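You operate a simulated robot arm through the tools that you are given. There is no shell and no other tool.

The job below is to be done with a simulated robot arm. You get a single attempt, and the scene is never put back.

Task
Open the red tap and brass knob, pump the clear bowl full, then shut the knob.
Fine: open both fully before you pump; use the black plunger; the red tap stays open.

It is judged by the outcome, as a careful person would: the job done as asked, and still so three seconds after it is handed in. It fails if anything else is knocked over, pushed out of place, dropped, spilled or broken.

Robot
A 7-joint arm with a two-finger parallel gripper, fixed in place. Base frame: the origin is on the floor under the middle of its stand, x ahead of it, y to its left, z up. Readings come in mm, degrees, newtons and seconds.
It reaches about 1479 mm from its shoulder. Its first joint turns from -166.0 to 166.0 degrees. Payload 4.4 kg.
The TCP is the grasp point between the finger pads, 23 mm short of the fingertips. In the tool frame z runs along the fingers and y along their closing line. The gripper opens to 94 mm. The fingers are 38 mm wide and 10 mm thick; the gripper's body (54 by 96 mm) begins 39 mm behind the TCP.
Orientation is told as [roll, pitch, yaw] about the base's x, y, z axes, in that order, counted from this pose: with the fingers straight down and closing along the base's y, the tool's x points along the base's -x, its y along +y and its z along -z.

Tools
- The arm moves only by the tool drive_tool. Its argument "deltas" is a list of rows, each a list of 2 entries, a list of its own where there are three numbers: the shift along the base's x, y, z in mm, then the turn, a rotation vector about the base's x, y, z in degrees. In form: [[[dx, dy, dz], [rx, ry, rz]], ...]. A call has 1 to 20 rows; each row is the pose to reach, as a shift and turn from the pose commanded when the call began. "hand" is the opening in per cent of the stroke, from 0 (shut) to 100 (fully open), set as the call begins (left out, the last holds). Each row takes 0.2 s and may step no farther than 50 mm and 8.6 degrees from the row before; otherwise, or with a gripper value out of range, the whole call is refused. Where a pose cannot be reached the arm comes as near as it can. A force on the tool above 40 N (or 10 N above the force at the start of the call, whichever is more), or a blocked arm, ends the call early, and 0.2 s more pass. The fingers move at their own pace (about 72 mm/s each) and stop on an object; they squeeze with about 30 N. The grip force told is the motor's: it shows also when the fingers shut on nothing. Time passes only in rows, and 0.2 s behind the last, so rows that repeat a pose let the fingers close. It gives the time, the measured TCP pose, the force on the tool (base axes), the opening and the grip force at its end, in the units of the frame above (readings bear some noise), with the torque about the TCP (base axes, N m) and any sound that the robot's microphone picked up, and new pictures: "views" is both (left out), scene, wrist or none.
- Cameras (640 x 400 px; columns grow to the right, rows downward): "scene" is fixed at [399.6, -649, 1104.5]; the picture's right is [0.92, -0.38, 0.00], its down [-0.12, -0.29, -0.95] and it looks along [0.37, 0.88, -0.31] (base axes); focal length 362 px, centre (320, 200). "wrist" rides on the gripper at [86, 16, -75] in the tool frame; the picture's right is [-0.18, 0.98, 0.00], its down [-0.58, -0.11, -0.81] and it looks along [-0.79, -0.15, 0.59] (tool axes); focal length 243 px, centre (320, 200). There is no depth. A picture from a camera that has moved, and an enlarged one, comes with that camera's place and axes in the base frame and with its lens.
- close_up(camera, box): a new picture of the part [left, top, right, bottom] of that camera's present view, enlarged. No time passes.
- close_job(): hands the job in; it is judged then, once.

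Places have to be worked out from the pictures, the camera data and where the tool is seen. Open the gripper and draw the arm clear of the work before you hand the job in, unless the task says otherwise.

The tools are called after "Call:" as a command line: name --argument value ..., lists and objects as JSON in quotes. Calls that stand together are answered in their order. drive_tool: Moves the arm, as the interface text tells. Its arguments: {"type":"object","properties":{"deltas":{"type":"array","items":{"type":"array"}},"hand":{"type":"number"},"views":{"type":"string","enum":["both","scene","wrist","none"]}},"required":["deltas"]} The other tools are called the same way: close_up (camera, box) takes an enlarged picture of a part of a camera's view; close_job () hands the job in.

At the start:

```text
t: 0.0
eef_pos: [781.5, 376.3, 866.4]
tool_rot: [0.0, -0.1, 0.1]
force: [0.1, 0.7, 0.2]
wrist_torque: [0.01, 0.02, 0.0]
opening: 93.9
finger_force: 0.0
```

scene: 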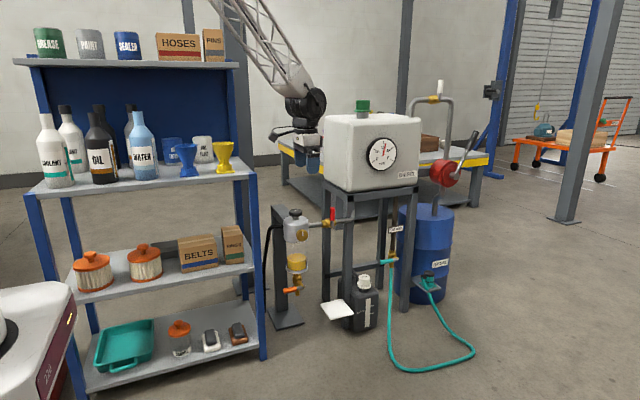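
wrist: 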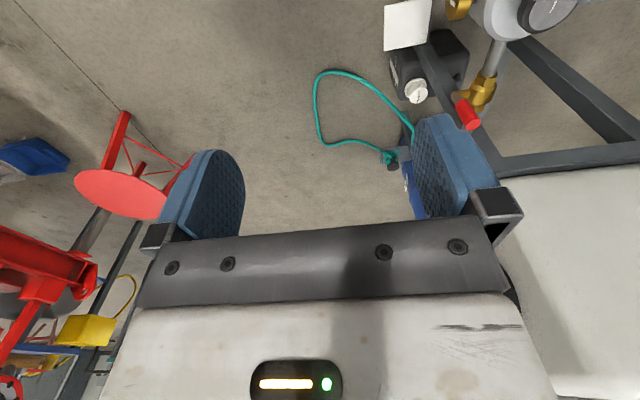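

The scene shows a white tank with a gauge, a fuel-filter-like device with a red lever and bowl left of the stand. I'll zoom into the work area before moving.

Call:
close_up --camera "scene" --box '[250, 190, 410, 340]'

Call:
close_up --camera "scene" --box '[260, 200, 350, 260]'

Call:
close_up --camera "wrist" --box '[370, 0, 640, 160]'

```text
2.67 times, centred on (330, 265) of scene
camera zoom: at [399.6, -649.0, 1104.5], right [0.92, -0.38, 0.0], down [-0.12, -0.29, -0.95], along [0.37, 0.88, -0.31], focal length 966 px, centre (293, 27)
```

zoom: 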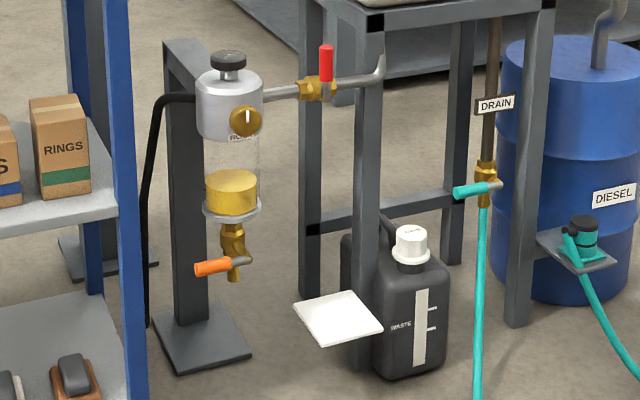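

```text
6.67 times, centred on (305, 230) of scene
camera zoom: at [399.6, -649.0, 1104.5], right [0.92, -0.38, 0.0], down [-0.12, -0.29, -0.95], along [0.37, 0.88, -0.31], focal length 2414 px, centre (420, 0)
```

zoom: 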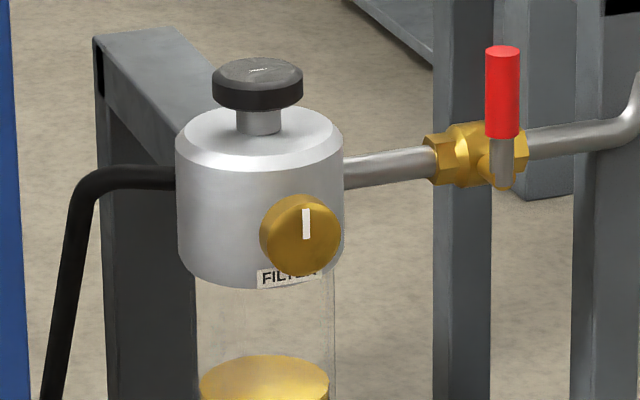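

```text
2.37 times, centred on (505, 80) of wrist
camera zoom: at [696.0, 393.0, 941.4], right [0.18, 0.98, 0.0], down [0.58, -0.11, 0.81], along [0.79, -0.15, -0.59], focal length 575 px, centre (-118, 484)
```

zoom: 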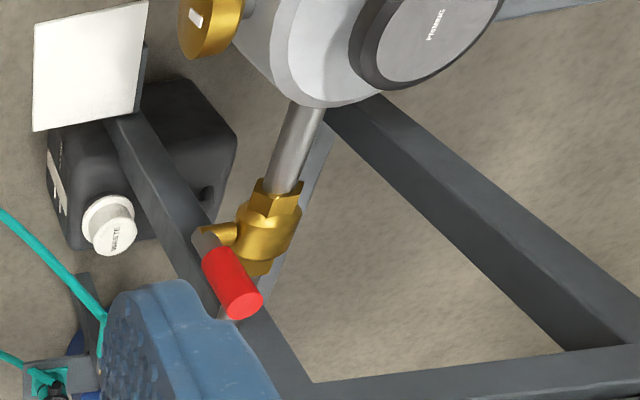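

Triangulating both views, I place the red lever tip at about (963, 576, 632), its valve at about (964, 618, 552), the brass knob at about (826, 555, 547) facing -y, and the black plunger top at about (825, 618, 626). I'll turn the tool to point along +y at a safe distance so the wrist camera can see the knob and tap closely.

Call:
drive_tool --deltas '[[[4, -4, -20], [7.5, 0, 0]], [[8, -8, -40], [15, 0, 0]], [[12, -12, -60], [22.5, 0, 0]], [[16, -16, -80], [30, 0, 0]], [[20, -20, -100], [37.5, 0, 0]], [[24, -24, -120], [45, 0, 0]], [[28, -28, -140], [52.5, 0, 0]], [[32, -32, -160], [60, 0, 0]], [[36, -36, -180], [67.5, 0, 0]], [[40, -40, -200], [75, 0, 0]], [[44, -44, -220], [82.5, 0, 0]], [[48, -48, -240], [90, 0, 0]], [[48, -48, -260], [90, 0, 0]]]' --hand 100

```text
t: 2.8
eef_pos: [829.2, 329.3, 608.2]
tool_rot: [90.0, -0.1, 0.0]
force: [-0.2, -0.1, 0.7]
wrist_torque: [-0.01, 0.02, -0.03]
opening: 94.2
finger_force: 0.1
camera wrist: at [743.6, 255.1, 623.6], right [0.18, 0.0, 0.98], down [0.58, -0.81, -0.11], along [0.79, 0.59, -0.15], focal length 243 px, centre (320, 200)
```

scene: 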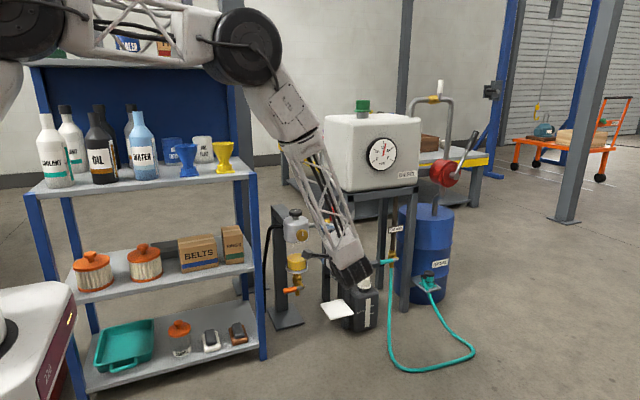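
wrist: 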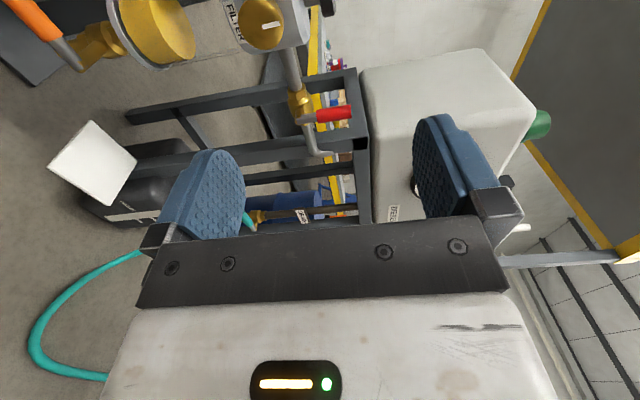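

The tool now points along +y and the wrist camera sees the knob, bowl and red lever. I'll zoom in on those parts.

Call:
close_up --camera "wrist" --box '[60, 0, 380, 190]'

Call:
close_up --camera "wrist" --box '[260, 60, 380, 170]'

Call:
close_up --camera "wrist" --box '[210, 0, 350, 80]'

Call:
close_up --camera "scene" --box '[260, 195, 350, 255]'

```text
2.00 times, centred on (220, 95) of wrist
camera zoom: at [743.6, 255.1, 623.6], right [0.18, 0.0, 0.98], down [0.58, -0.81, -0.11], along [0.79, 0.59, -0.15], focal length 485 px, centre (520, 410)
```

zoom: 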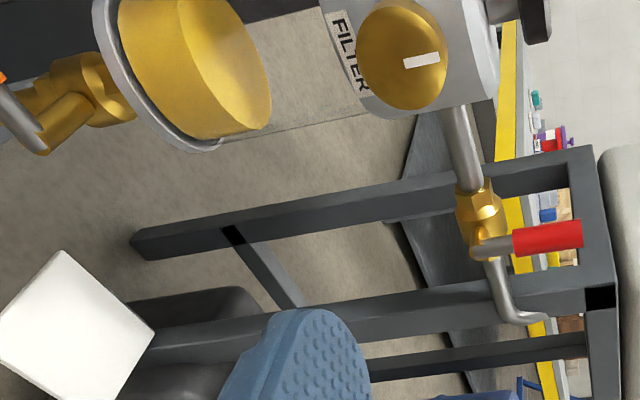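

```text
3.64 times, centred on (320, 115) of wrist
camera zoom: at [743.6, 255.1, 623.6], right [0.18, 0.0, 0.98], down [0.58, -0.81, -0.11], along [0.79, 0.59, -0.15], focal length 882 px, centre (320, 509)
```

zoom: 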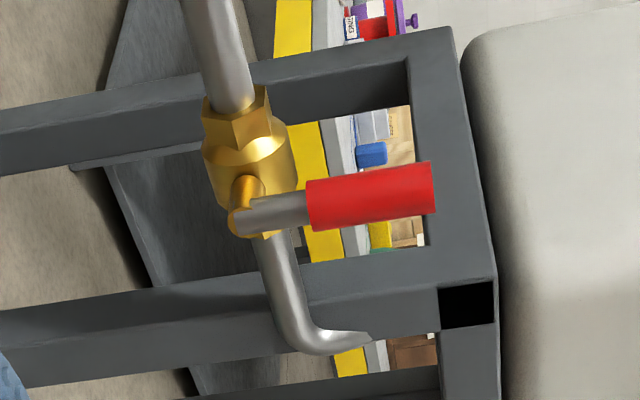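

```text
4.57 times, centred on (280, 40) of wrist
camera zoom: at [743.6, 255.1, 623.6], right [0.18, 0.0, 0.98], down [0.58, -0.81, -0.11], along [0.79, 0.59, -0.15], focal length 1109 px, centre (503, 931)
```

zoom: 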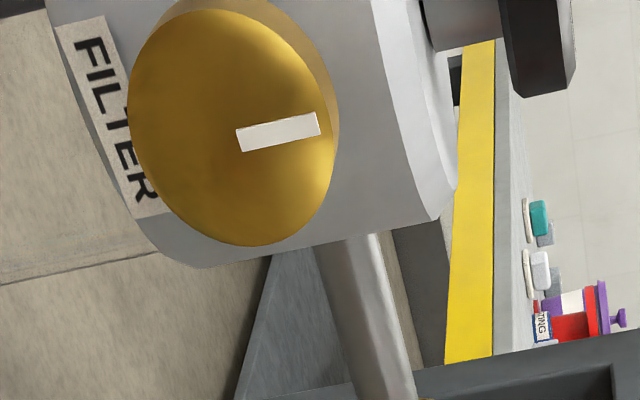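

```text
6.67 times, centred on (305, 225) of scene
camera zoom: at [399.6, -649.0, 1104.5], right [0.92, -0.38, 0.0], down [-0.12, -0.29, -0.95], along [0.37, 0.88, -0.31], focal length 2414 px, centre (420, 33)
```

zoom: 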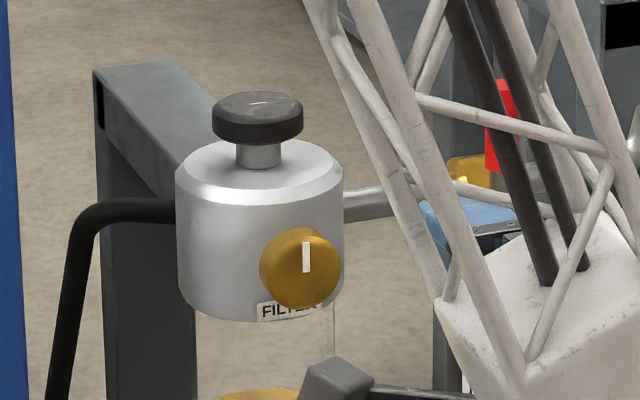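

The lever stands up, across the pipe (closed), pivoting about a y-axis at roughly (961, ~575, 554); the knob pointer is up. I'll close the fingers, roll the hand so the camera rides on top, and move to a stand-off in front and to the +x side of the red lever.

Call:
drive_tool --deltas '[[[15, 10, 0], [0, 8.2, 0]], [[30, 20, 0], [0, 16.4, 0]], [[45, 30, 0], [0, 24.6, 0]], [[60, 40, 0], [0, 32.8, 0]], [[75, 50, 0], [0, 41, 0]], [[90, 60, 0], [0, 49.2, 0]], [[105, 70, 0], [0, 57.4, 0]], [[120, 80, 0], [0, 65.6, 0]], [[135, 90, 0], [0, 73.8, 0]], [[150, 100, 0], [0, 82, 0]], [[166, 110, 2], [0, 90, 0]], [[166, 120, 2], [0, 90, 0]]]' --hand 0

```text
t: 5.4
eef_pos: [996.4, 447.6, 609.8]
tool_rot: [-91.7, 89.8, 178.3]
force: [-0.1, 0.4, -0.9]
wrist_torque: [0.01, 0.0, 0.0]
opening: 0.1
finger_force: 30.1
camera wrist: at [1012.7, 373.3, 696.5], right [0.98, 0.0, -0.19], down [-0.11, -0.81, -0.58], along [-0.15, 0.59, -0.79], focal length 243 px, centre (320, 200)
```

scene: 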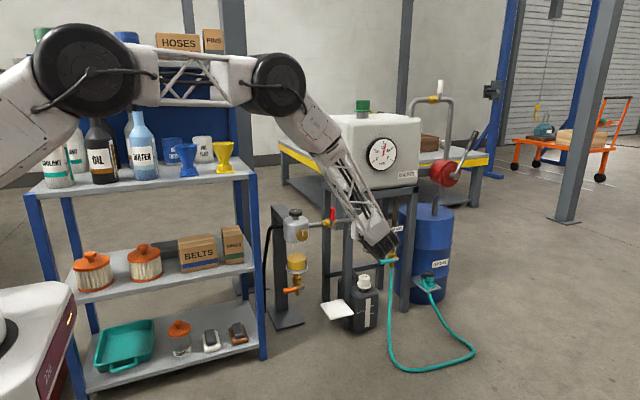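
wrist: 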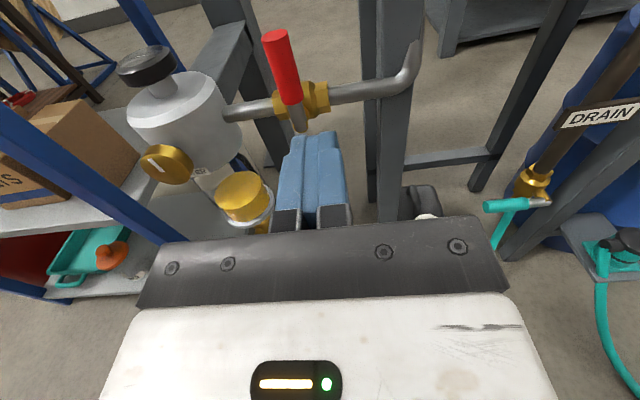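

This view confirms the lever at about (966, 577) with its tip at z≈631 and pivot z≈552, and the knob face at about (827, 550, 548). I'll advance the closed fingers alongside the lever on its +x side.

Call:
drive_tool --deltas '[[[0, 30, -1], [0, 0, 0]], [[0, 60, -2], [0, 0, 0]], [[0, 90, -3], [0, 0, 0]], [[0, 115, -4], [0, 0, 0]]]' --hand 0

```text
t: 6.4
eef_pos: [996.2, 563.5, 605.1]
tool_rot: [-56.1, 89.9, -146.2]
force: [0.4, 0.9, 0.2]
wrist_torque: [-0.01, 0.0, -0.01]
opening: 0.0
finger_force: 29.9
camera wrist: at [1012.6, 489.5, 692.2], right [0.98, 0.0, -0.18], down [-0.11, -0.81, -0.58], along [-0.15, 0.59, -0.79], focal length 243 px, centre (320, 200)
```

scene: 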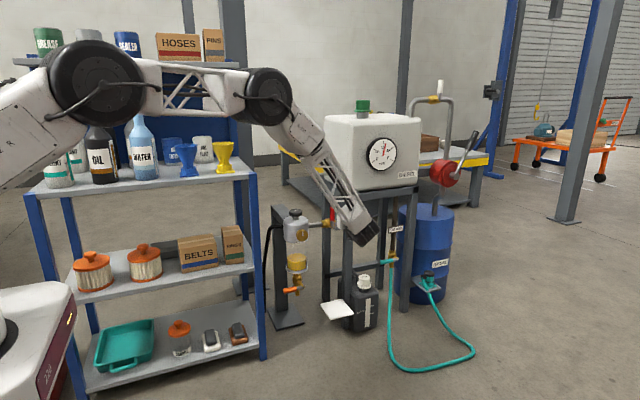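
wrist: 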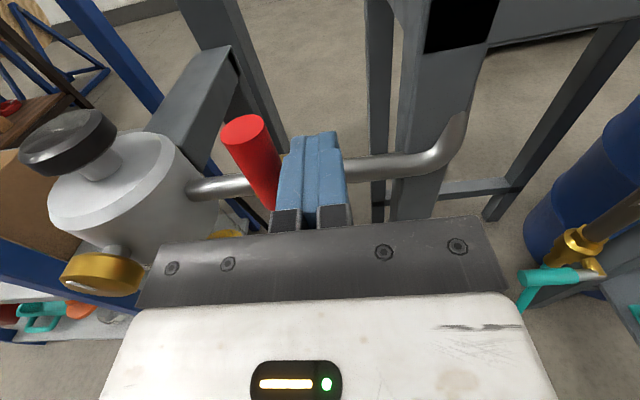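

The fingers are beside the lever on its +x side. I'll press gently toward -x to see whether that is the opening direction.

Call:
drive_tool --deltas '[[[-6, 0, 0], [0, 0, 0]], [[-10, 0, 1], [0, 0, 0]], [[-14, 0, 3], [0, 0, 0]], [[-18, 0, 4], [0, 0, 0]]]' --hand 0

```text
t: 7.2
eef_pos: [983.6, 563.9, 606.6]
tool_rot: [-3.4, 89.9, -93.6]
force: [24.8, 12.3, -12.2]
wrist_torque: [-0.09, -0.41, -0.54]
opening: 0.0
finger_force: 30.3
stopped in row 4: the force on the tool passed its limit at 57 N (the readings are from after the stop); the commanded pose is now the measured one
camera wrist: at [1000.1, 489.2, 693.5], right [0.98, 0.0, -0.18], down [-0.11, -0.81, -0.58], along [-0.15, 0.59, -0.79], focal length 243 px, centre (320, 200)
```

scene: 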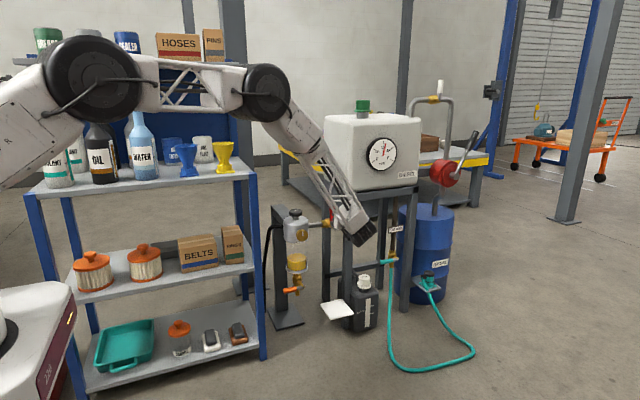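
wrist: 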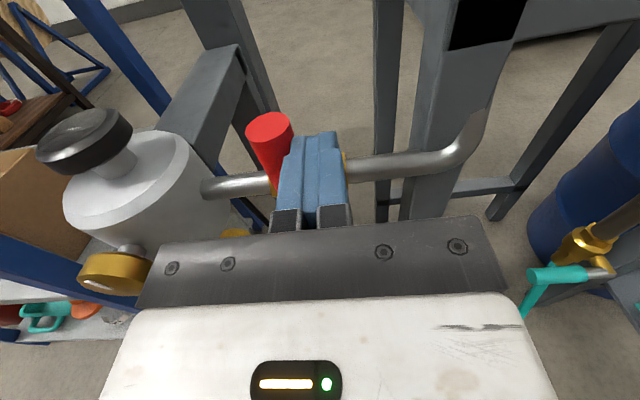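

The lever did not budge toward -x (tip still at x≈966, reaction +x), so that's its closed stop; it must open toward +x. I'll back off, come round in front, and enter on the -x side of the lever.

Call:
drive_tool --deltas '[[[10, 0, 0], [0, 0, 0]], [[10, -40, 0], [0, 0, 0]], [[10, -80, 0], [0, 0, 0]], [[-10, -90, -1], [0, 0, 0]], [[-47, -90, -2], [0, 0, 0]], [[-49, -50, -2], [0, 0, 0]], [[-49, -10, -2], [0, 0, 0]], [[-49, 0, -2], [0, 0, 0]]]' --hand 0

```text
t: 9.0
eef_pos: [932.9, 563.6, 605.5]
tool_rot: [-12.6, 89.9, -102.7]
force: [0.0, 0.2, 0.0]
wrist_torque: [-0.01, -0.01, -0.01]
opening: 0.1
finger_force: 29.8
camera wrist: at [949.6, 489.8, 692.2], right [0.98, 0.0, -0.18], down [-0.11, -0.81, -0.58], along [-0.15, 0.59, -0.79], focal length 243 px, centre (320, 200)
```

scene: 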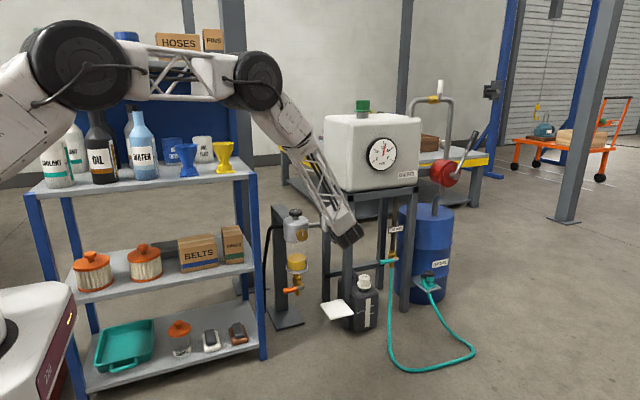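
wrist: 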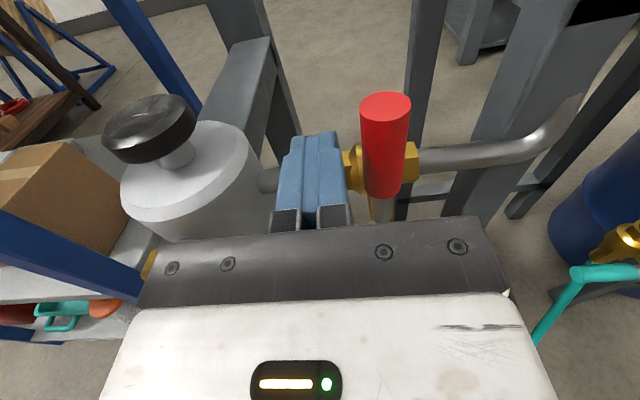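

The fingers are now on the -x side of the lever. I'll press toward +x with a small test move.

Call:
drive_tool --deltas '[[[6, 0, 0], [0, 0, 0]], [[11, 0, 1], [0, 0, 0]], [[15, 0, 2], [0, 0, 0]], [[19, 0, 3], [0, 0, 0]]]' --hand 0 --views "wrist"

```text
t: 10.0
eef_pos: [952.6, 564.0, 609.0]
tool_rot: [-9.2, 89.9, -99.3]
force: [-2.4, 2.1, -1.3]
wrist_torque: [0.02, 0.02, 0.03]
opening: 0.0
finger_force: 30.1
camera wrist: at [969.1, 489.5, 695.9], right [0.98, 0.0, -0.18], down [-0.11, -0.81, -0.58], along [-0.15, 0.59, -0.79], focal length 243 px, centre (320, 200)
```

wrist: 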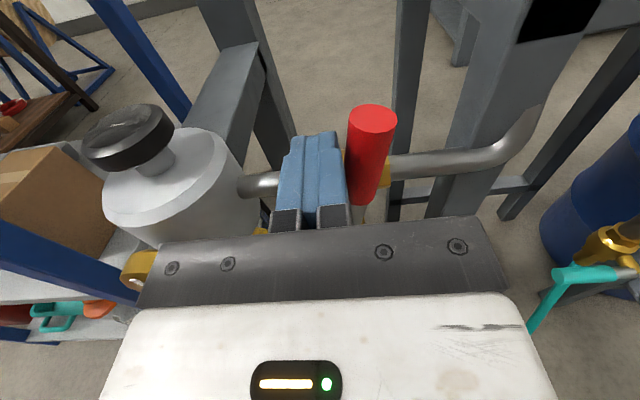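

The lever moves easily toward +x. I'll continue along the arc to about 90°.

Call:
drive_tool --deltas '[[[5.7, 0, 3.2], [0, 0, 0]], [[12.5, 0, 4.4], [0, 0, 0]], [[18.9, 0, 4.6], [0, 0, 0]], [[26.6, 0, 3.8], [0, 0, 0]], [[33.4, 0, 1.9], [0, 0, 0]], [[41.1, 0, -1.5], [0, 0, 0]], [[47.7, 0, -5.7], [0, 0, 0]], [[54.4, 0, -11.7], [0, 0, 0]], [[59.7, 0, -18.2], [0, 0, 0]], [[64.4, 0, -26.6], [0, 0, 0]]]' --hand 0

```text
t: 12.2
eef_pos: [1017.2, 562.3, 581.4]
tool_rot: [0.5, 90.0, -89.6]
force: [-0.3, 0.1, 0.4]
wrist_torque: [-0.02, 0.0, -0.04]
opening: 0.0
finger_force: 30.0
camera wrist: at [1034.0, 488.9, 668.4], right [0.98, 0.0, -0.18], down [-0.11, -0.81, -0.58], along [-0.15, 0.59, -0.79], focal length 243 px, centre (320, 200)
```

scene: 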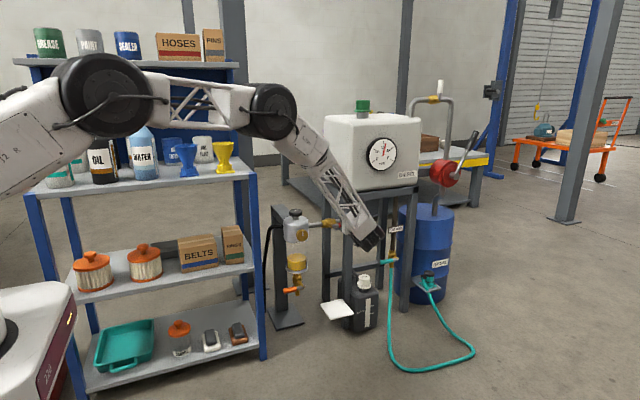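
wrist: 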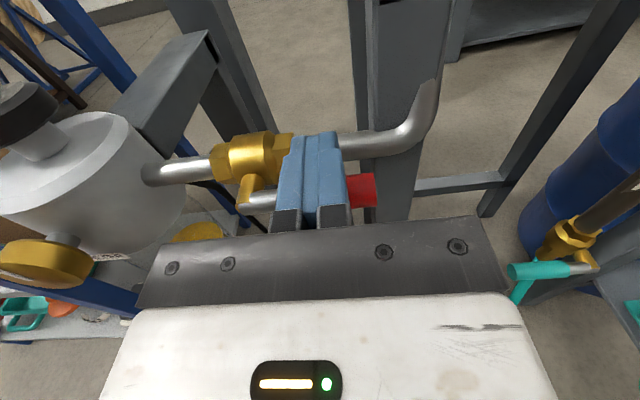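

The lever now lies along the pipe toward +x. I'll press down a little further until I feel the stop, to be sure it is fully open.

Call:
drive_tool --deltas '[[[0, 0, -3], [0, 0, 0]], [[0, 0, -6], [0, 0, 0]], [[0, 0, -9], [0, 0, 0]], [[0, 0, -12], [0, 0, 0]], [[0, 0, -15], [0, 0, 0]]]' --hand 0

```text
t: 13.0
eef_pos: [1019.9, 565.3, 578.9]
tool_rot: [116.5, 89.6, 26.3]
force: [-1.2, -0.2, 9.5]
wrist_torque: [0.13, 0.05, -0.02]
opening: 0.4
finger_force: 30.0
stopped in row 3: the force on the tool passed its limit at 44 N (the readings are from after the stop); the commanded pose is now the measured one
camera wrist: at [1036.5, 489.7, 666.2], right [0.98, 0.0, -0.18], down [-0.11, -0.8, -0.58], along [-0.14, 0.59, -0.79], focal length 243 px, centre (320, 200)
```

scene: 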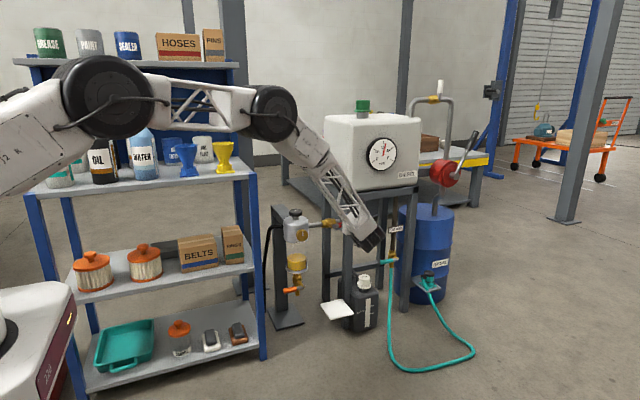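
wrist: 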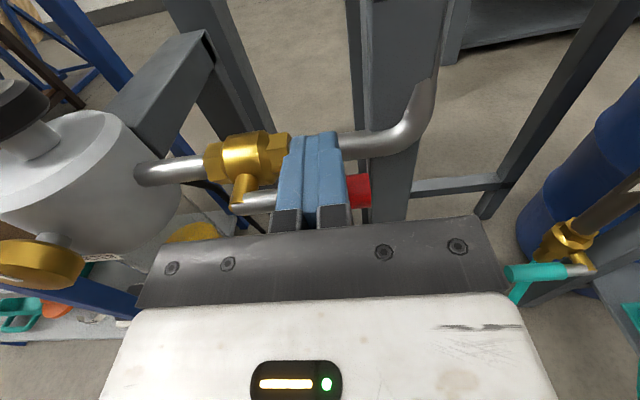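

The lever hit its stop (44 N downward) so the red tap is fully open. I'll lift off, retreat toward -y and move to a stand-off in front of the brass knob.

Call:
drive_tool --deltas '[[[0, 0, 12], [0, 0, 0]], [[0, -45, 14], [0, 0, 0]], [[0, -90, 14], [0, 0, 0]], [[0, -135, 14], [0, 0, 0]], [[-48, -140, 5], [0, 0, 0]], [[-96, -140, -5], [0, 0, 0]], [[-144, -140, -20], [0, 0, 0]], [[-193, -140, -31], [0, 0, 0]], [[-193, -140, -31], [0, 0, 0]]]' --hand 100

```text
refused: row 7 steps farther than a row can; nothing moved
```

One step was slightly too long; I'll resend with smaller steps and keep the fingers closed until clear.

Call:
drive_tool --deltas '[[[0, 0, 12], [0, 0, 0]], [[0, -45, 14], [0, 0, 0]], [[0, -90, 14], [0, 0, 0]], [[0, -135, 14], [0, 0, 0]], [[-45, -140, 5], [0, 0, 0]], [[-90, -140, -5], [0, 0, 0]], [[-135, -140, -16], [0, 0, 0]], [[-180, -140, -27], [0, 0, 0]], [[-193, -140, -31], [0, 0, 0]], [[-193, -140, -31], [0, 0, 0]]]' --hand 0

```text
t: 15.2
eef_pos: [826.1, 425.9, 547.5]
tool_rot: [112.9, 89.7, 22.8]
force: [0.1, 0.3, 0.2]
wrist_torque: [-0.01, 0.0, 0.01]
opening: 0.2
finger_force: 30.0
camera wrist: at [842.6, 351.0, 634.0], right [0.98, 0.0, -0.18], down [-0.11, -0.8, -0.58], along [-0.14, 0.59, -0.79], focal length 243 px, centre (320, 200)
```

scene: 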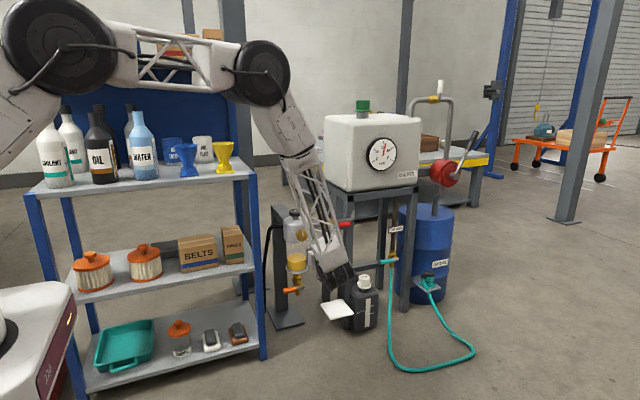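
wrist: 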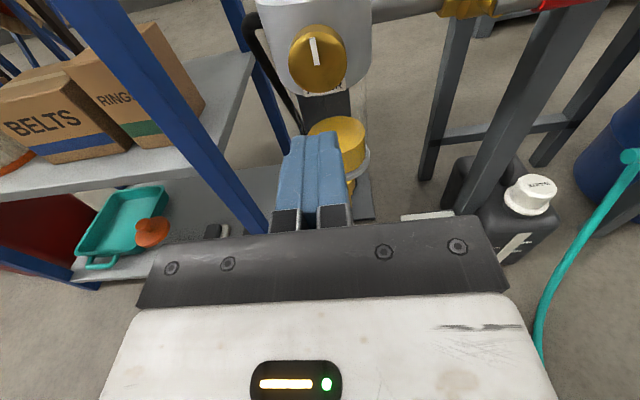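

Call:
close_up --camera "wrist" --box '[240, 0, 400, 100]'

Call:
close_up --camera "scene" --box '[270, 200, 370, 270]'

```text
4.00 times, centred on (320, 50) of wrist
camera zoom: at [842.6, 351.0, 634.0], right [0.98, 0.0, -0.18], down [-0.11, -0.8, -0.58], along [-0.14, 0.59, -0.79], focal length 970 px, centre (320, 800)
```

zoom: 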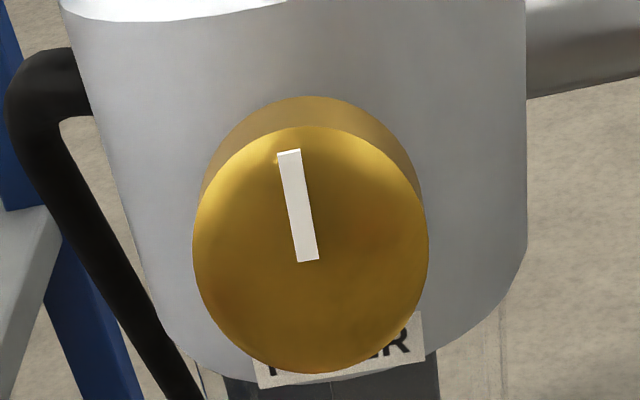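

```text
5.71 times, centred on (320, 235) of scene
camera zoom: at [399.6, -649.0, 1104.5], right [0.92, -0.38, 0.0], down [-0.12, -0.29, -0.95], along [0.37, 0.88, -0.31], focal length 2070 px, centre (320, 0)
```

zoom: 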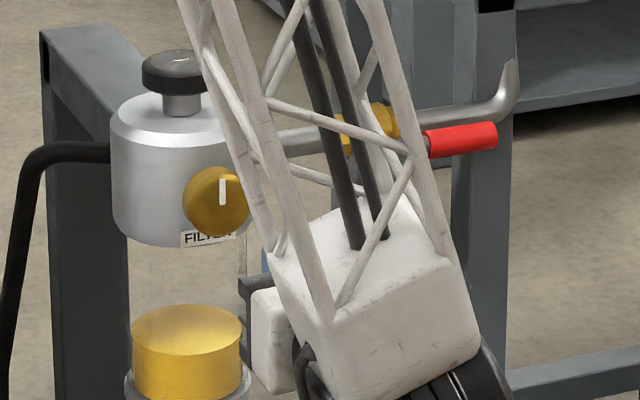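

The red lever is now horizontal along the pipe (open). The knob face is at about (825.5, 550, 546), radius ~23 mm, ~15 mm thick, pointer up. I'll open the fingers and advance so they straddle the knob without touching the head.

Call:
drive_tool --deltas '[[[0, 0, 0], [0, 0, 0]], [[0, 0, 0], [0, 0, 0]], [[0, 30, 0], [0, 0, 0]], [[0, 60, 0], [0, 0, 0]], [[-0.5, 90, -1], [0, 0, 0]], [[-0.5, 105, -1], [0, 0, 0]]]' --hand 80

```text
t: 16.6
eef_pos: [826.3, 530.4, 545.3]
tool_rot: [115.1, 89.6, 25.1]
force: [0.5, 0.6, 0.5]
wrist_torque: [-0.04, -0.04, 0.0]
opening: 75.2
finger_force: 0.1
camera wrist: at [843.0, 455.0, 633.2], right [0.98, 0.0, -0.18], down [-0.11, -0.8, -0.58], along [-0.14, 0.59, -0.79], focal length 243 px, centre (320, 200)
```

scene: 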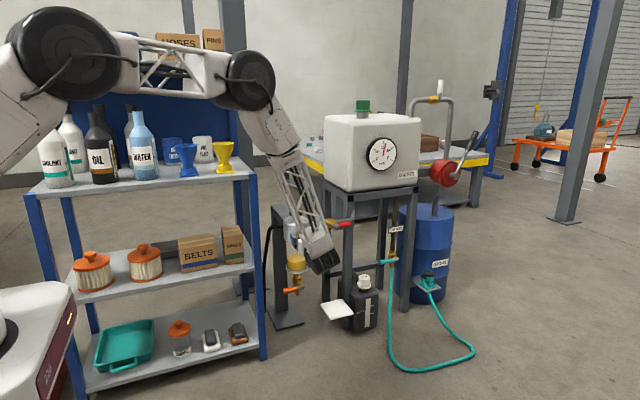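
wrist: 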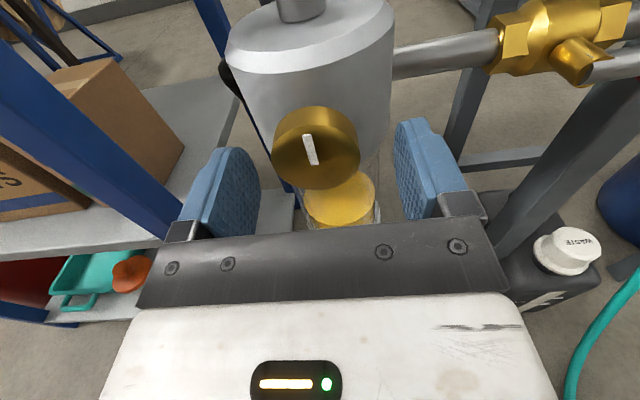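

The knob sits between the fingers, well centred, with its face at about y≈549. I'll advance another 11 mm and close on it.

Call:
drive_tool --deltas '[[[-0.5, 6, 0.5], [0, 0, 0]], [[-0.5, 11, 0.5], [0, 0, 0]]]' --hand 80 --views "none"

Call:
drive_tool --deltas '[[[0, 0, 0], [0, 0, 0]], [[0, 0, 0], [0, 0, 0]], [[0, 0, 0], [0, 0, 0]]]' --hand 0 --views "wrist"

```text
t: 17.2
eef_pos: [826.1, 540.4, 546.5]
tool_rot: [110.8, 89.6, 20.6]
force: [-0.5, -0.4, -0.5]
wrist_torque: [-0.01, -0.03, 0.0]
opening: 75.3
finger_force: 0.0
```

```text
t: 18.0
eef_pos: [825.4, 540.2, 546.3]
tool_rot: [113.3, 89.7, 23.4]
force: [-34.6, -0.8, 2.2]
wrist_torque: [1.0, -0.1, 0.63]
opening: 45.0
finger_force: 45.1
camera wrist: at [841.4, 466.3, 632.6], right [0.98, 0.0, -0.18], down [-0.11, -0.81, -0.58], along [-0.15, 0.59, -0.79], focal length 243 px, centre (320, 200)
```

wrist: 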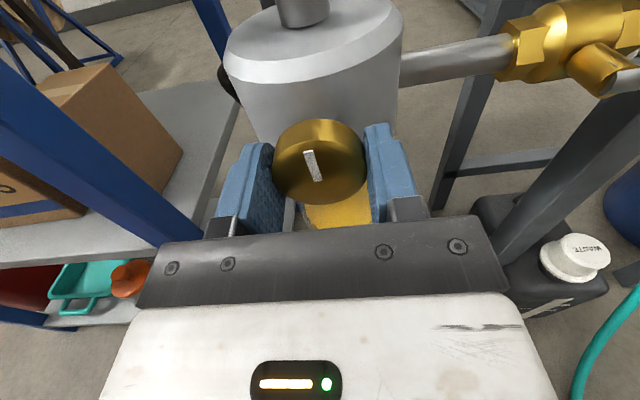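

The fingers hold the knob (45 mm) but there's a 35 N side load toward -x, so the hand sits slightly too far +x. I'll nudge -x to relieve it.

Call:
drive_tool --deltas '[[[-1, 0, 0], [0, 0, 0]], [[-1.5, 0, 0], [0, 0, 0]]]' --hand 0 --views "none"

```text
t: 18.6
eef_pos: [826.0, 540.0, 545.5]
tool_rot: [102.0, 89.8, 12.0]
force: [-1.3, 17.0, -27.2]
wrist_torque: [-0.36, 0.04, 0.35]
opening: 44.7
finger_force: 45.0
```

Side load is relieved in x; some load remains in z. I'll ease down 1 mm and check again.

Call:
drive_tool --deltas '[[[0, 0, -0.7], [0, 0, 0]], [[0, 0.3, -1.2], [0, 0, 0]]]' --hand 0 --views "none"

```text
t: 19.2
eef_pos: [826.3, 540.6, 545.1]
tool_rot: [115.0, 89.7, 24.8]
force: [-0.8, 6.6, -11.5]
wrist_torque: [-1.21, -0.02, 0.57]
opening: 44.7
finger_force: 45.2
```

Loads are now small. I'll try turning the knob counter-clockwise (negative about y) by about 12° as a test.

Call:
drive_tool --deltas '[[[0, 0, 0], [0, -4, 0]], [[0, 0, 0], [0, -8, 0]], [[0, 0, 0], [0, -12, 0]]]' --hand 0 --views "wrist"

```text
t: 20.0
eef_pos: [825.2, 541.3, 546.1]
tool_rot: [91.0, 77.6, 0.8]
force: [-5.4, -12.6, 8.9]
wrist_torque: [1.09, 0.0, 0.55]
opening: 44.9
finger_force: 44.7
camera wrist: at [822.8, 465.8, 634.3], right [1.0, 0.0, 0.03], down [0.02, -0.8, -0.59], along [0.03, 0.59, -0.8], focal length 243 px, centre (320, 200)
```

wrist: 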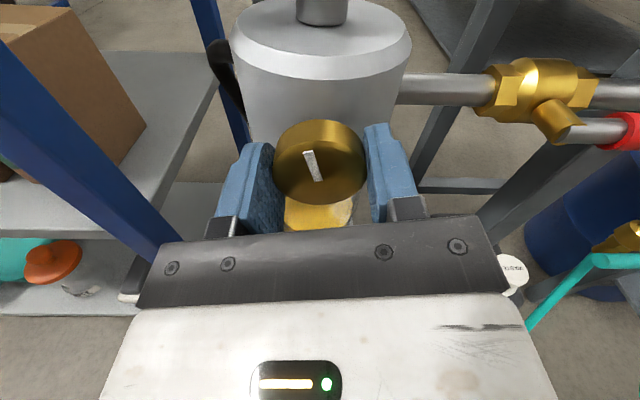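

The pointer stayed fixed relative to the fingers while the hand turned, so the knob turned freely CCW with it. I'll keep turning to about 90° in total.

Call:
drive_tool --deltas '[[[0, 0, 0], [0, -8, 0]], [[0, 0, 0], [0, -16, 0]], [[0, 0, 0], [0, -24, 0]], [[0, 0, 0], [0, -32, 0]], [[0, 0, 0], [0, -40, 0]], [[0, 0, 0], [0, -48, 0]], [[0, 0, 0], [0, -56, 0]], [[0, 0, 0], [0, -64, 0]], [[0, 0, 0], [0, -72, 0]], [[0, 0, 0], [0, -78, 0]]]' --hand 0

```text
t: 21.8
eef_pos: [826.0, 541.0, 546.1]
tool_rot: [90.4, 15.9, 0.0]
force: [-6.4, -12.3, 6.6]
wrist_torque: [-0.09, 0.0, 0.19]
opening: 44.7
finger_force: 44.8
stopped in row 8: the force on the tool passed its limit at 43 N (the readings are from after the stop); the commanded pose is now the measured one
camera wrist: at [747.1, 466.1, 586.5], right [0.45, 0.0, 0.89], down [0.53, -0.8, -0.27], along [0.72, 0.59, -0.36], focal length 243 px, centre (320, 200)
```

scene: 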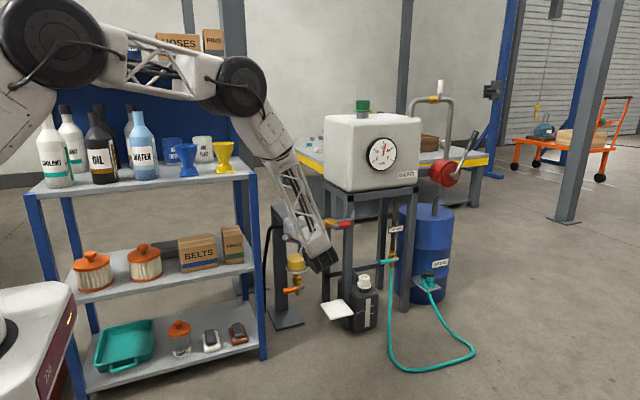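
wrist: 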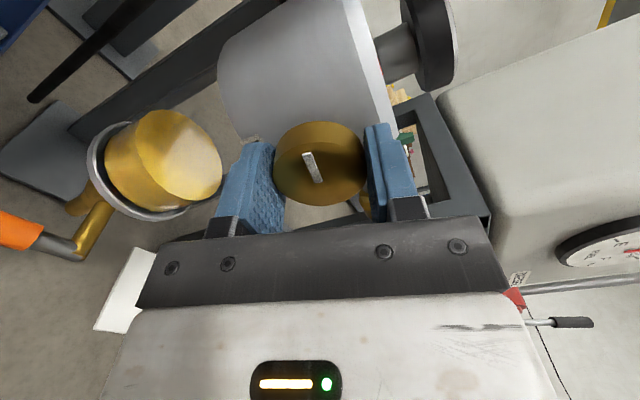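

The stop came from a side force while the knob had turned about 74° with the hand; the pointer hasn't slipped. I'll continue in small steps to see whether it's a true end stop.

Call:
drive_tool --deltas '[[[0, 0, 0], [0, -4, 0]], [[0, 0, 0], [0, -8, 0]]]' --hand 0 --views "wrist"

```text
t: 22.4
eef_pos: [825.1, 541.9, 548.7]
tool_rot: [90.4, 7.9, 0.2]
force: [0.3, -13.1, 13.4]
wrist_torque: [0.26, 0.05, 0.88]
opening: 44.8
finger_force: 45.1
camera wrist: at [742.5, 466.1, 575.1], right [0.32, 0.0, 0.95], down [0.56, -0.8, -0.19], along [0.76, 0.59, -0.25], focal length 243 px, centre (320, 200)
```

wrist: 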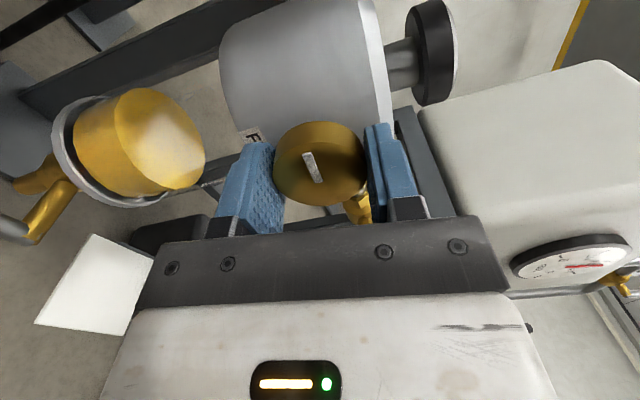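

Still turning freely (82° so far, no torque). I'll continue to around 115° in small steps.

Call:
drive_tool --deltas '[[[0, 0, 0], [0, -4, 0]], [[0, 0, 0], [0, -8, 0]], [[0, 0, 0], [0, -12, 0]], [[0, 0, 0], [0, -16, 0]]]' --hand 0 --views "wrist"

```text
t: 23.4
eef_pos: [825.8, 542.0, 547.1]
tool_rot: [90.2, -8.2, 0.2]
force: [0.4, 7.1, 7.7]
wrist_torque: [-0.23, 0.39, -0.02]
opening: 44.6
finger_force: 44.6
camera wrist: at [738.2, 466.5, 551.2], right [0.04, 0.0, 1.0], down [0.59, -0.8, -0.03], along [0.8, 0.59, -0.03], focal length 243 px, centre (320, 200)
```

wrist: 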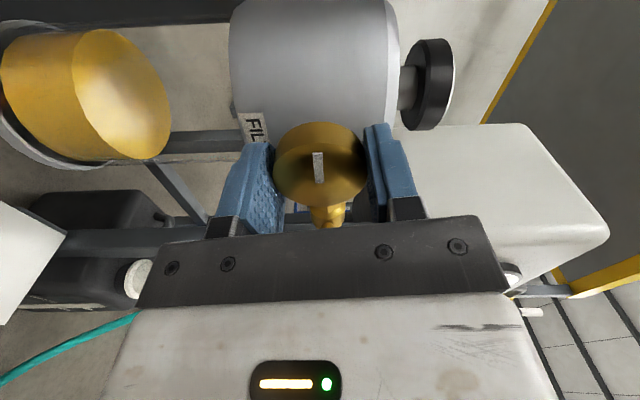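

The pointer has now slipped relative to the fingers with 0.39 N·m of torque, and it points to -x: the knob hit its end stop at about 90°, fully open. I'll release it and back away.

Call:
drive_tool --deltas '[[[0, 0, 0], [0, 0, 0]], [[0, 0, 0], [0, 0, 0]], [[0, -15, 0], [0, 0, 0]], [[0, -60, 0], [0, 0, 0]], [[0, -105, 0], [0, 0, 0]], [[0, -150, 0], [0, 0, 0]]]' --hand 80

Call:
close_up --camera "scene" --box '[260, 200, 380, 300]'

Call:
close_up --camera "wrist" --box '[40, 0, 440, 200]'

```text
t: 24.8
eef_pos: [824.6, 390.3, 547.0]
tool_rot: [90.2, -8.1, 0.1]
force: [0.9, 0.4, 0.5]
wrist_torque: [0.02, -0.01, 0.01]
opening: 75.3
finger_force: 0.1
camera wrist: at [737.3, 315.3, 550.9], right [0.04, 0.0, 1.0], down [0.59, -0.8, -0.03], along [0.8, 0.59, -0.03], focal length 243 px, centre (320, 200)
```

scene: 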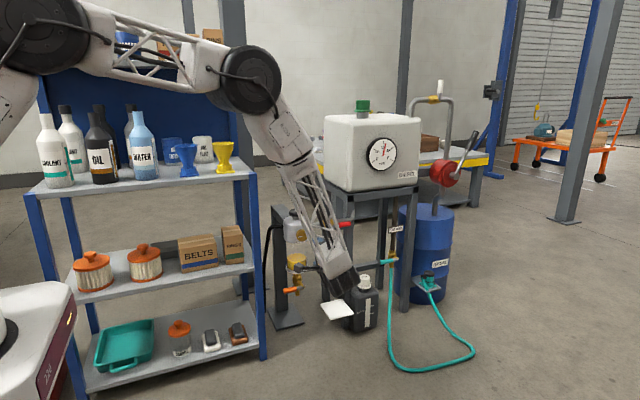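
wrist: 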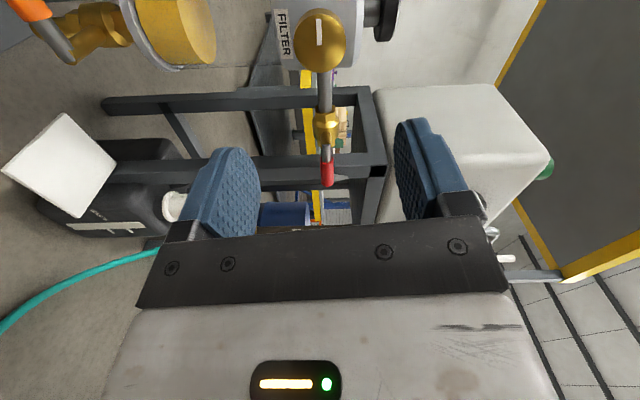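

```text
4.00 times, centred on (320, 250) of scene
camera zoom: at [399.6, -649.0, 1104.5], right [0.92, -0.38, 0.0], down [-0.12, -0.29, -0.95], along [0.37, 0.88, -0.31], focal length 1449 px, centre (320, 0)
```

zoom: 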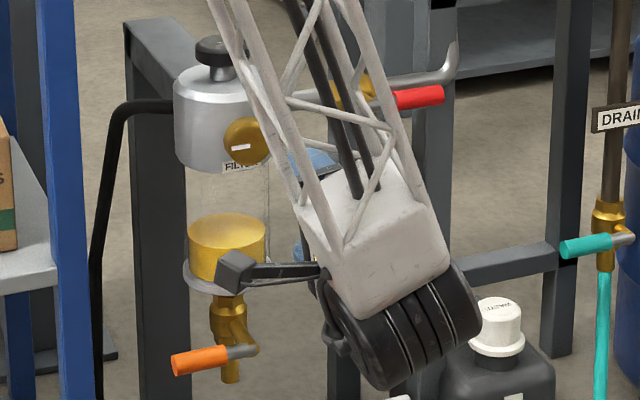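

```text
1.60 times, centred on (240, 100) of wrist
camera zoom: at [737.3, 315.3, 550.9], right [0.04, 0.0, 1.0], down [0.59, -0.8, -0.03], along [0.8, 0.59, -0.03], focal length 388 px, centre (448, 360)
```

zoom: 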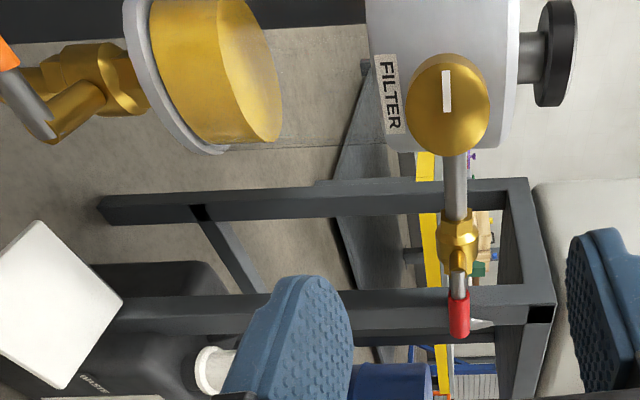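

Both are confirmed open: the pointer is horizontal and the red lever lies along the pipe. The liquid level is at about z≈429, with the bowl running from roughly 395 to 510. Now I'll raise and square the hand, then turn it to point down before going above the black plunger.

Call:
drive_tool --deltas '[[[0, -15, 40], [0, 4, 0]], [[0, -30, 85], [0, 8.1, 0]], [[0, -30, 130], [0, 8.1, 0]]]' --hand 80 --views "none"

Call:
drive_tool --deltas '[[[0, 0, 10], [-8.2, 0, 0]], [[0, 0, 20], [-16.4, 0, 0]], [[0, 0, 30], [-24.6, 0, 0]], [[0, 0, 40], [-32.8, 0, 0]], [[0, 0, 50], [-41, 0, 0]], [[0, 0, 60], [-49.2, 0, 0]], [[0, 0, 70], [-57.4, 0, 0]], [[0, 0, 80], [-65.6, 0, 0]], [[0, 0, 90], [-73.8, 0, 0]], [[0, 0, 95], [-82, 0, 0]], [[0, 0, 95], [-90.2, 0, 0]], [[0, 40, 95], [-90.2, 0, 0]], [[0, 80, 95], [-90.2, 0, 0]], [[0, 120, 95], [-90.2, 0, 0]], [[0, 160, 95], [-90.2, 0, 0]]]' --hand 80

```text
t: 25.6
eef_pos: [824.1, 359.4, 676.2]
tool_rot: [90.2, 0.2, 0.1]
force: [-0.2, 0.1, -0.2]
wrist_torque: [0.03, -0.02, -0.04]
opening: 75.3
finger_force: 0.0
```

```text
t: 28.8
eef_pos: [826.2, 521.0, 770.0]
tool_rot: [0.1, 0.1, -0.1]
force: [-0.8, 0.3, -0.2]
wrist_torque: [0.03, -0.01, 0.02]
opening: 75.3
finger_force: 0.0
camera wrist: at [739.3, 537.3, 846.1], right [0.19, 0.98, 0.0], down [0.58, -0.11, 0.81], along [0.79, -0.15, -0.59], focal length 243 px, centre (320, 200)
```

scene: 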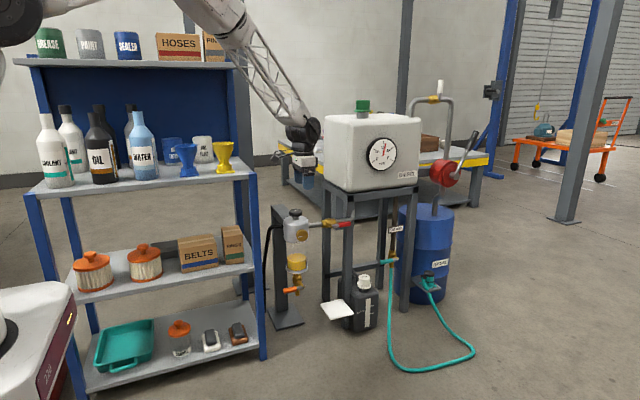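
wrist: 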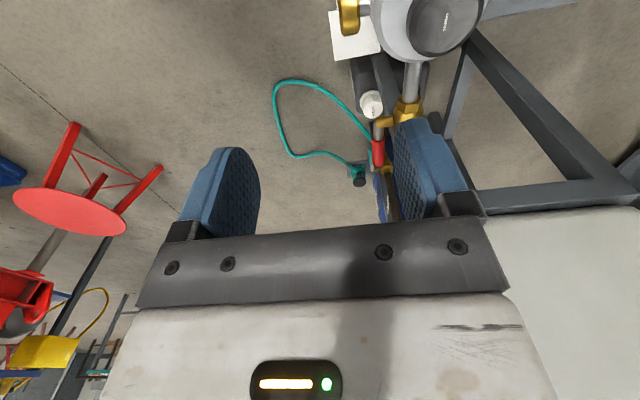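

The plunger computes to (825, 617, 627) from this view, agreeing with the earlier estimate. I'll move directly above it with the tips still about 40 mm clear.

Call:
drive_tool --deltas '[[[0, 32, -20], [0, 0, 0]], [[-0.5, 64, -40], [0, 0, 0]], [[-1, 97, -60], [0, 0, 0]], [[-1, 97, -80], [0, 0, 0]]]' --hand 80

Call:
close_up --camera "scene" --box '[250, 180, 370, 300]'

```text
t: 29.8
eef_pos: [826.1, 619.8, 690.8]
tool_rot: [0.0, 0.0, 0.0]
force: [0.3, 0.5, 0.8]
wrist_torque: [0.0, -0.04, 0.01]
opening: 75.3
finger_force: 0.1
camera wrist: at [739.9, 635.8, 765.5], right [0.18, 0.98, 0.0], down [0.58, -0.11, 0.81], along [0.79, -0.15, -0.59], focal length 243 px, centre (320, 200)
```

scene: 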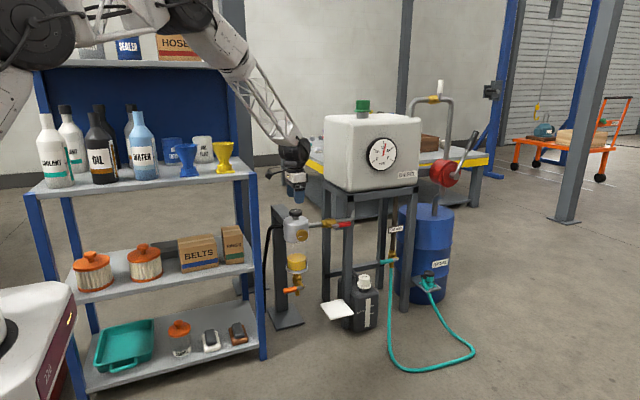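
wrist: 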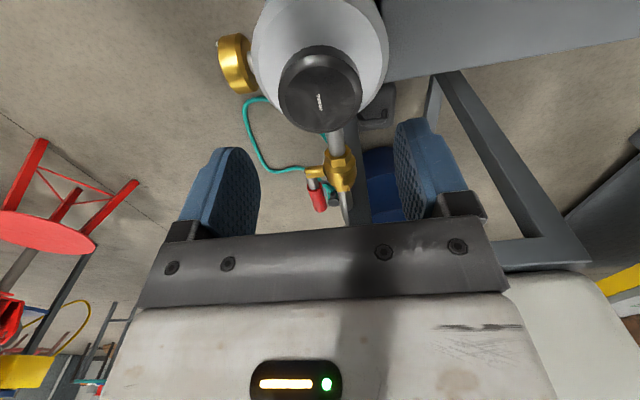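

```text
3.33 times, centred on (310, 240) of scene
camera zoom: at [399.6, -649.0, 1104.5], right [0.92, -0.38, 0.0], down [-0.12, -0.29, -0.95], along [0.37, 0.88, -0.31], focal length 1207 px, centre (353, 67)
```

zoom: 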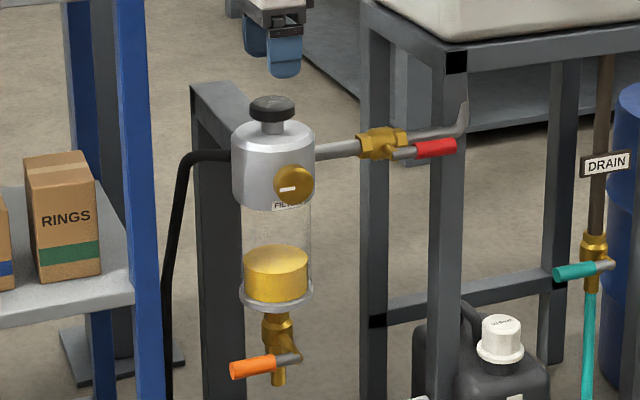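

The view is clear: plunger cap spans about z 613–627 with head top at about 591. I'll descend so the fingertips straddle the cap just at its lower edge, then close on it.

Call:
drive_tool --deltas '[[[0, -0.5, -20], [0, 0, 0]], [[-1, -1, -40], [0, 0, 0]], [[-1, -1, -54.5], [0, 0, 0]], [[-1, -1, -54.5], [0, 0, 0]]]' --hand 85

Call:
close_up --camera "scene" --box '[250, 170, 350, 250]'

```text
t: 30.8
eef_pos: [822.9, 616.8, 636.0]
tool_rot: [0.1, 0.0, 0.0]
force: [0.4, -0.1, -0.4]
wrist_torque: [-0.01, 0.01, 0.0]
opening: 79.9
finger_force: 0.1
camera wrist: at [737.9, 633.2, 710.5], right [0.18, 0.98, 0.0], down [0.58, -0.11, 0.81], along [0.79, -0.15, -0.59], focal length 243 px, centre (320, 200)
```

scene: 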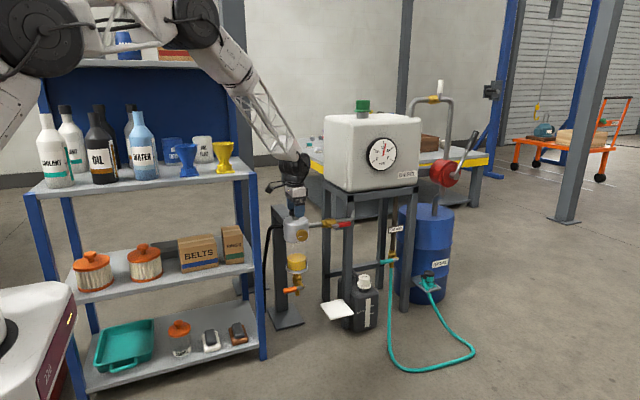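
wrist: 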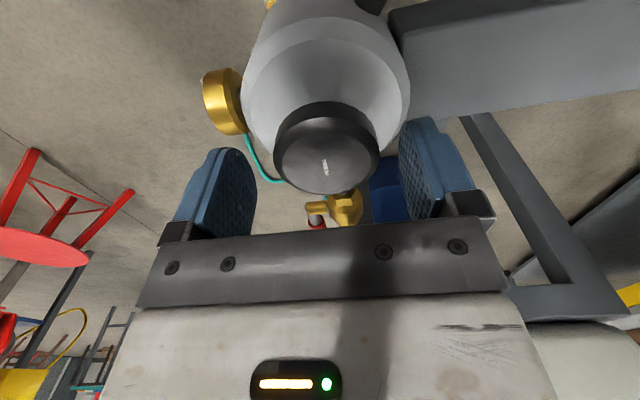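

```text
5.00 times, centred on (300, 210) of scene
camera zoom: at [399.6, -649.0, 1104.5], right [0.92, -0.38, 0.0], down [-0.12, -0.29, -0.95], along [0.37, 0.88, -0.31], focal length 1811 px, centre (420, 150)
```

zoom: 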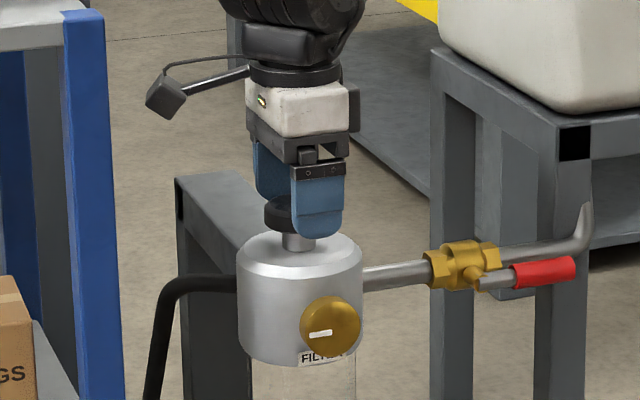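

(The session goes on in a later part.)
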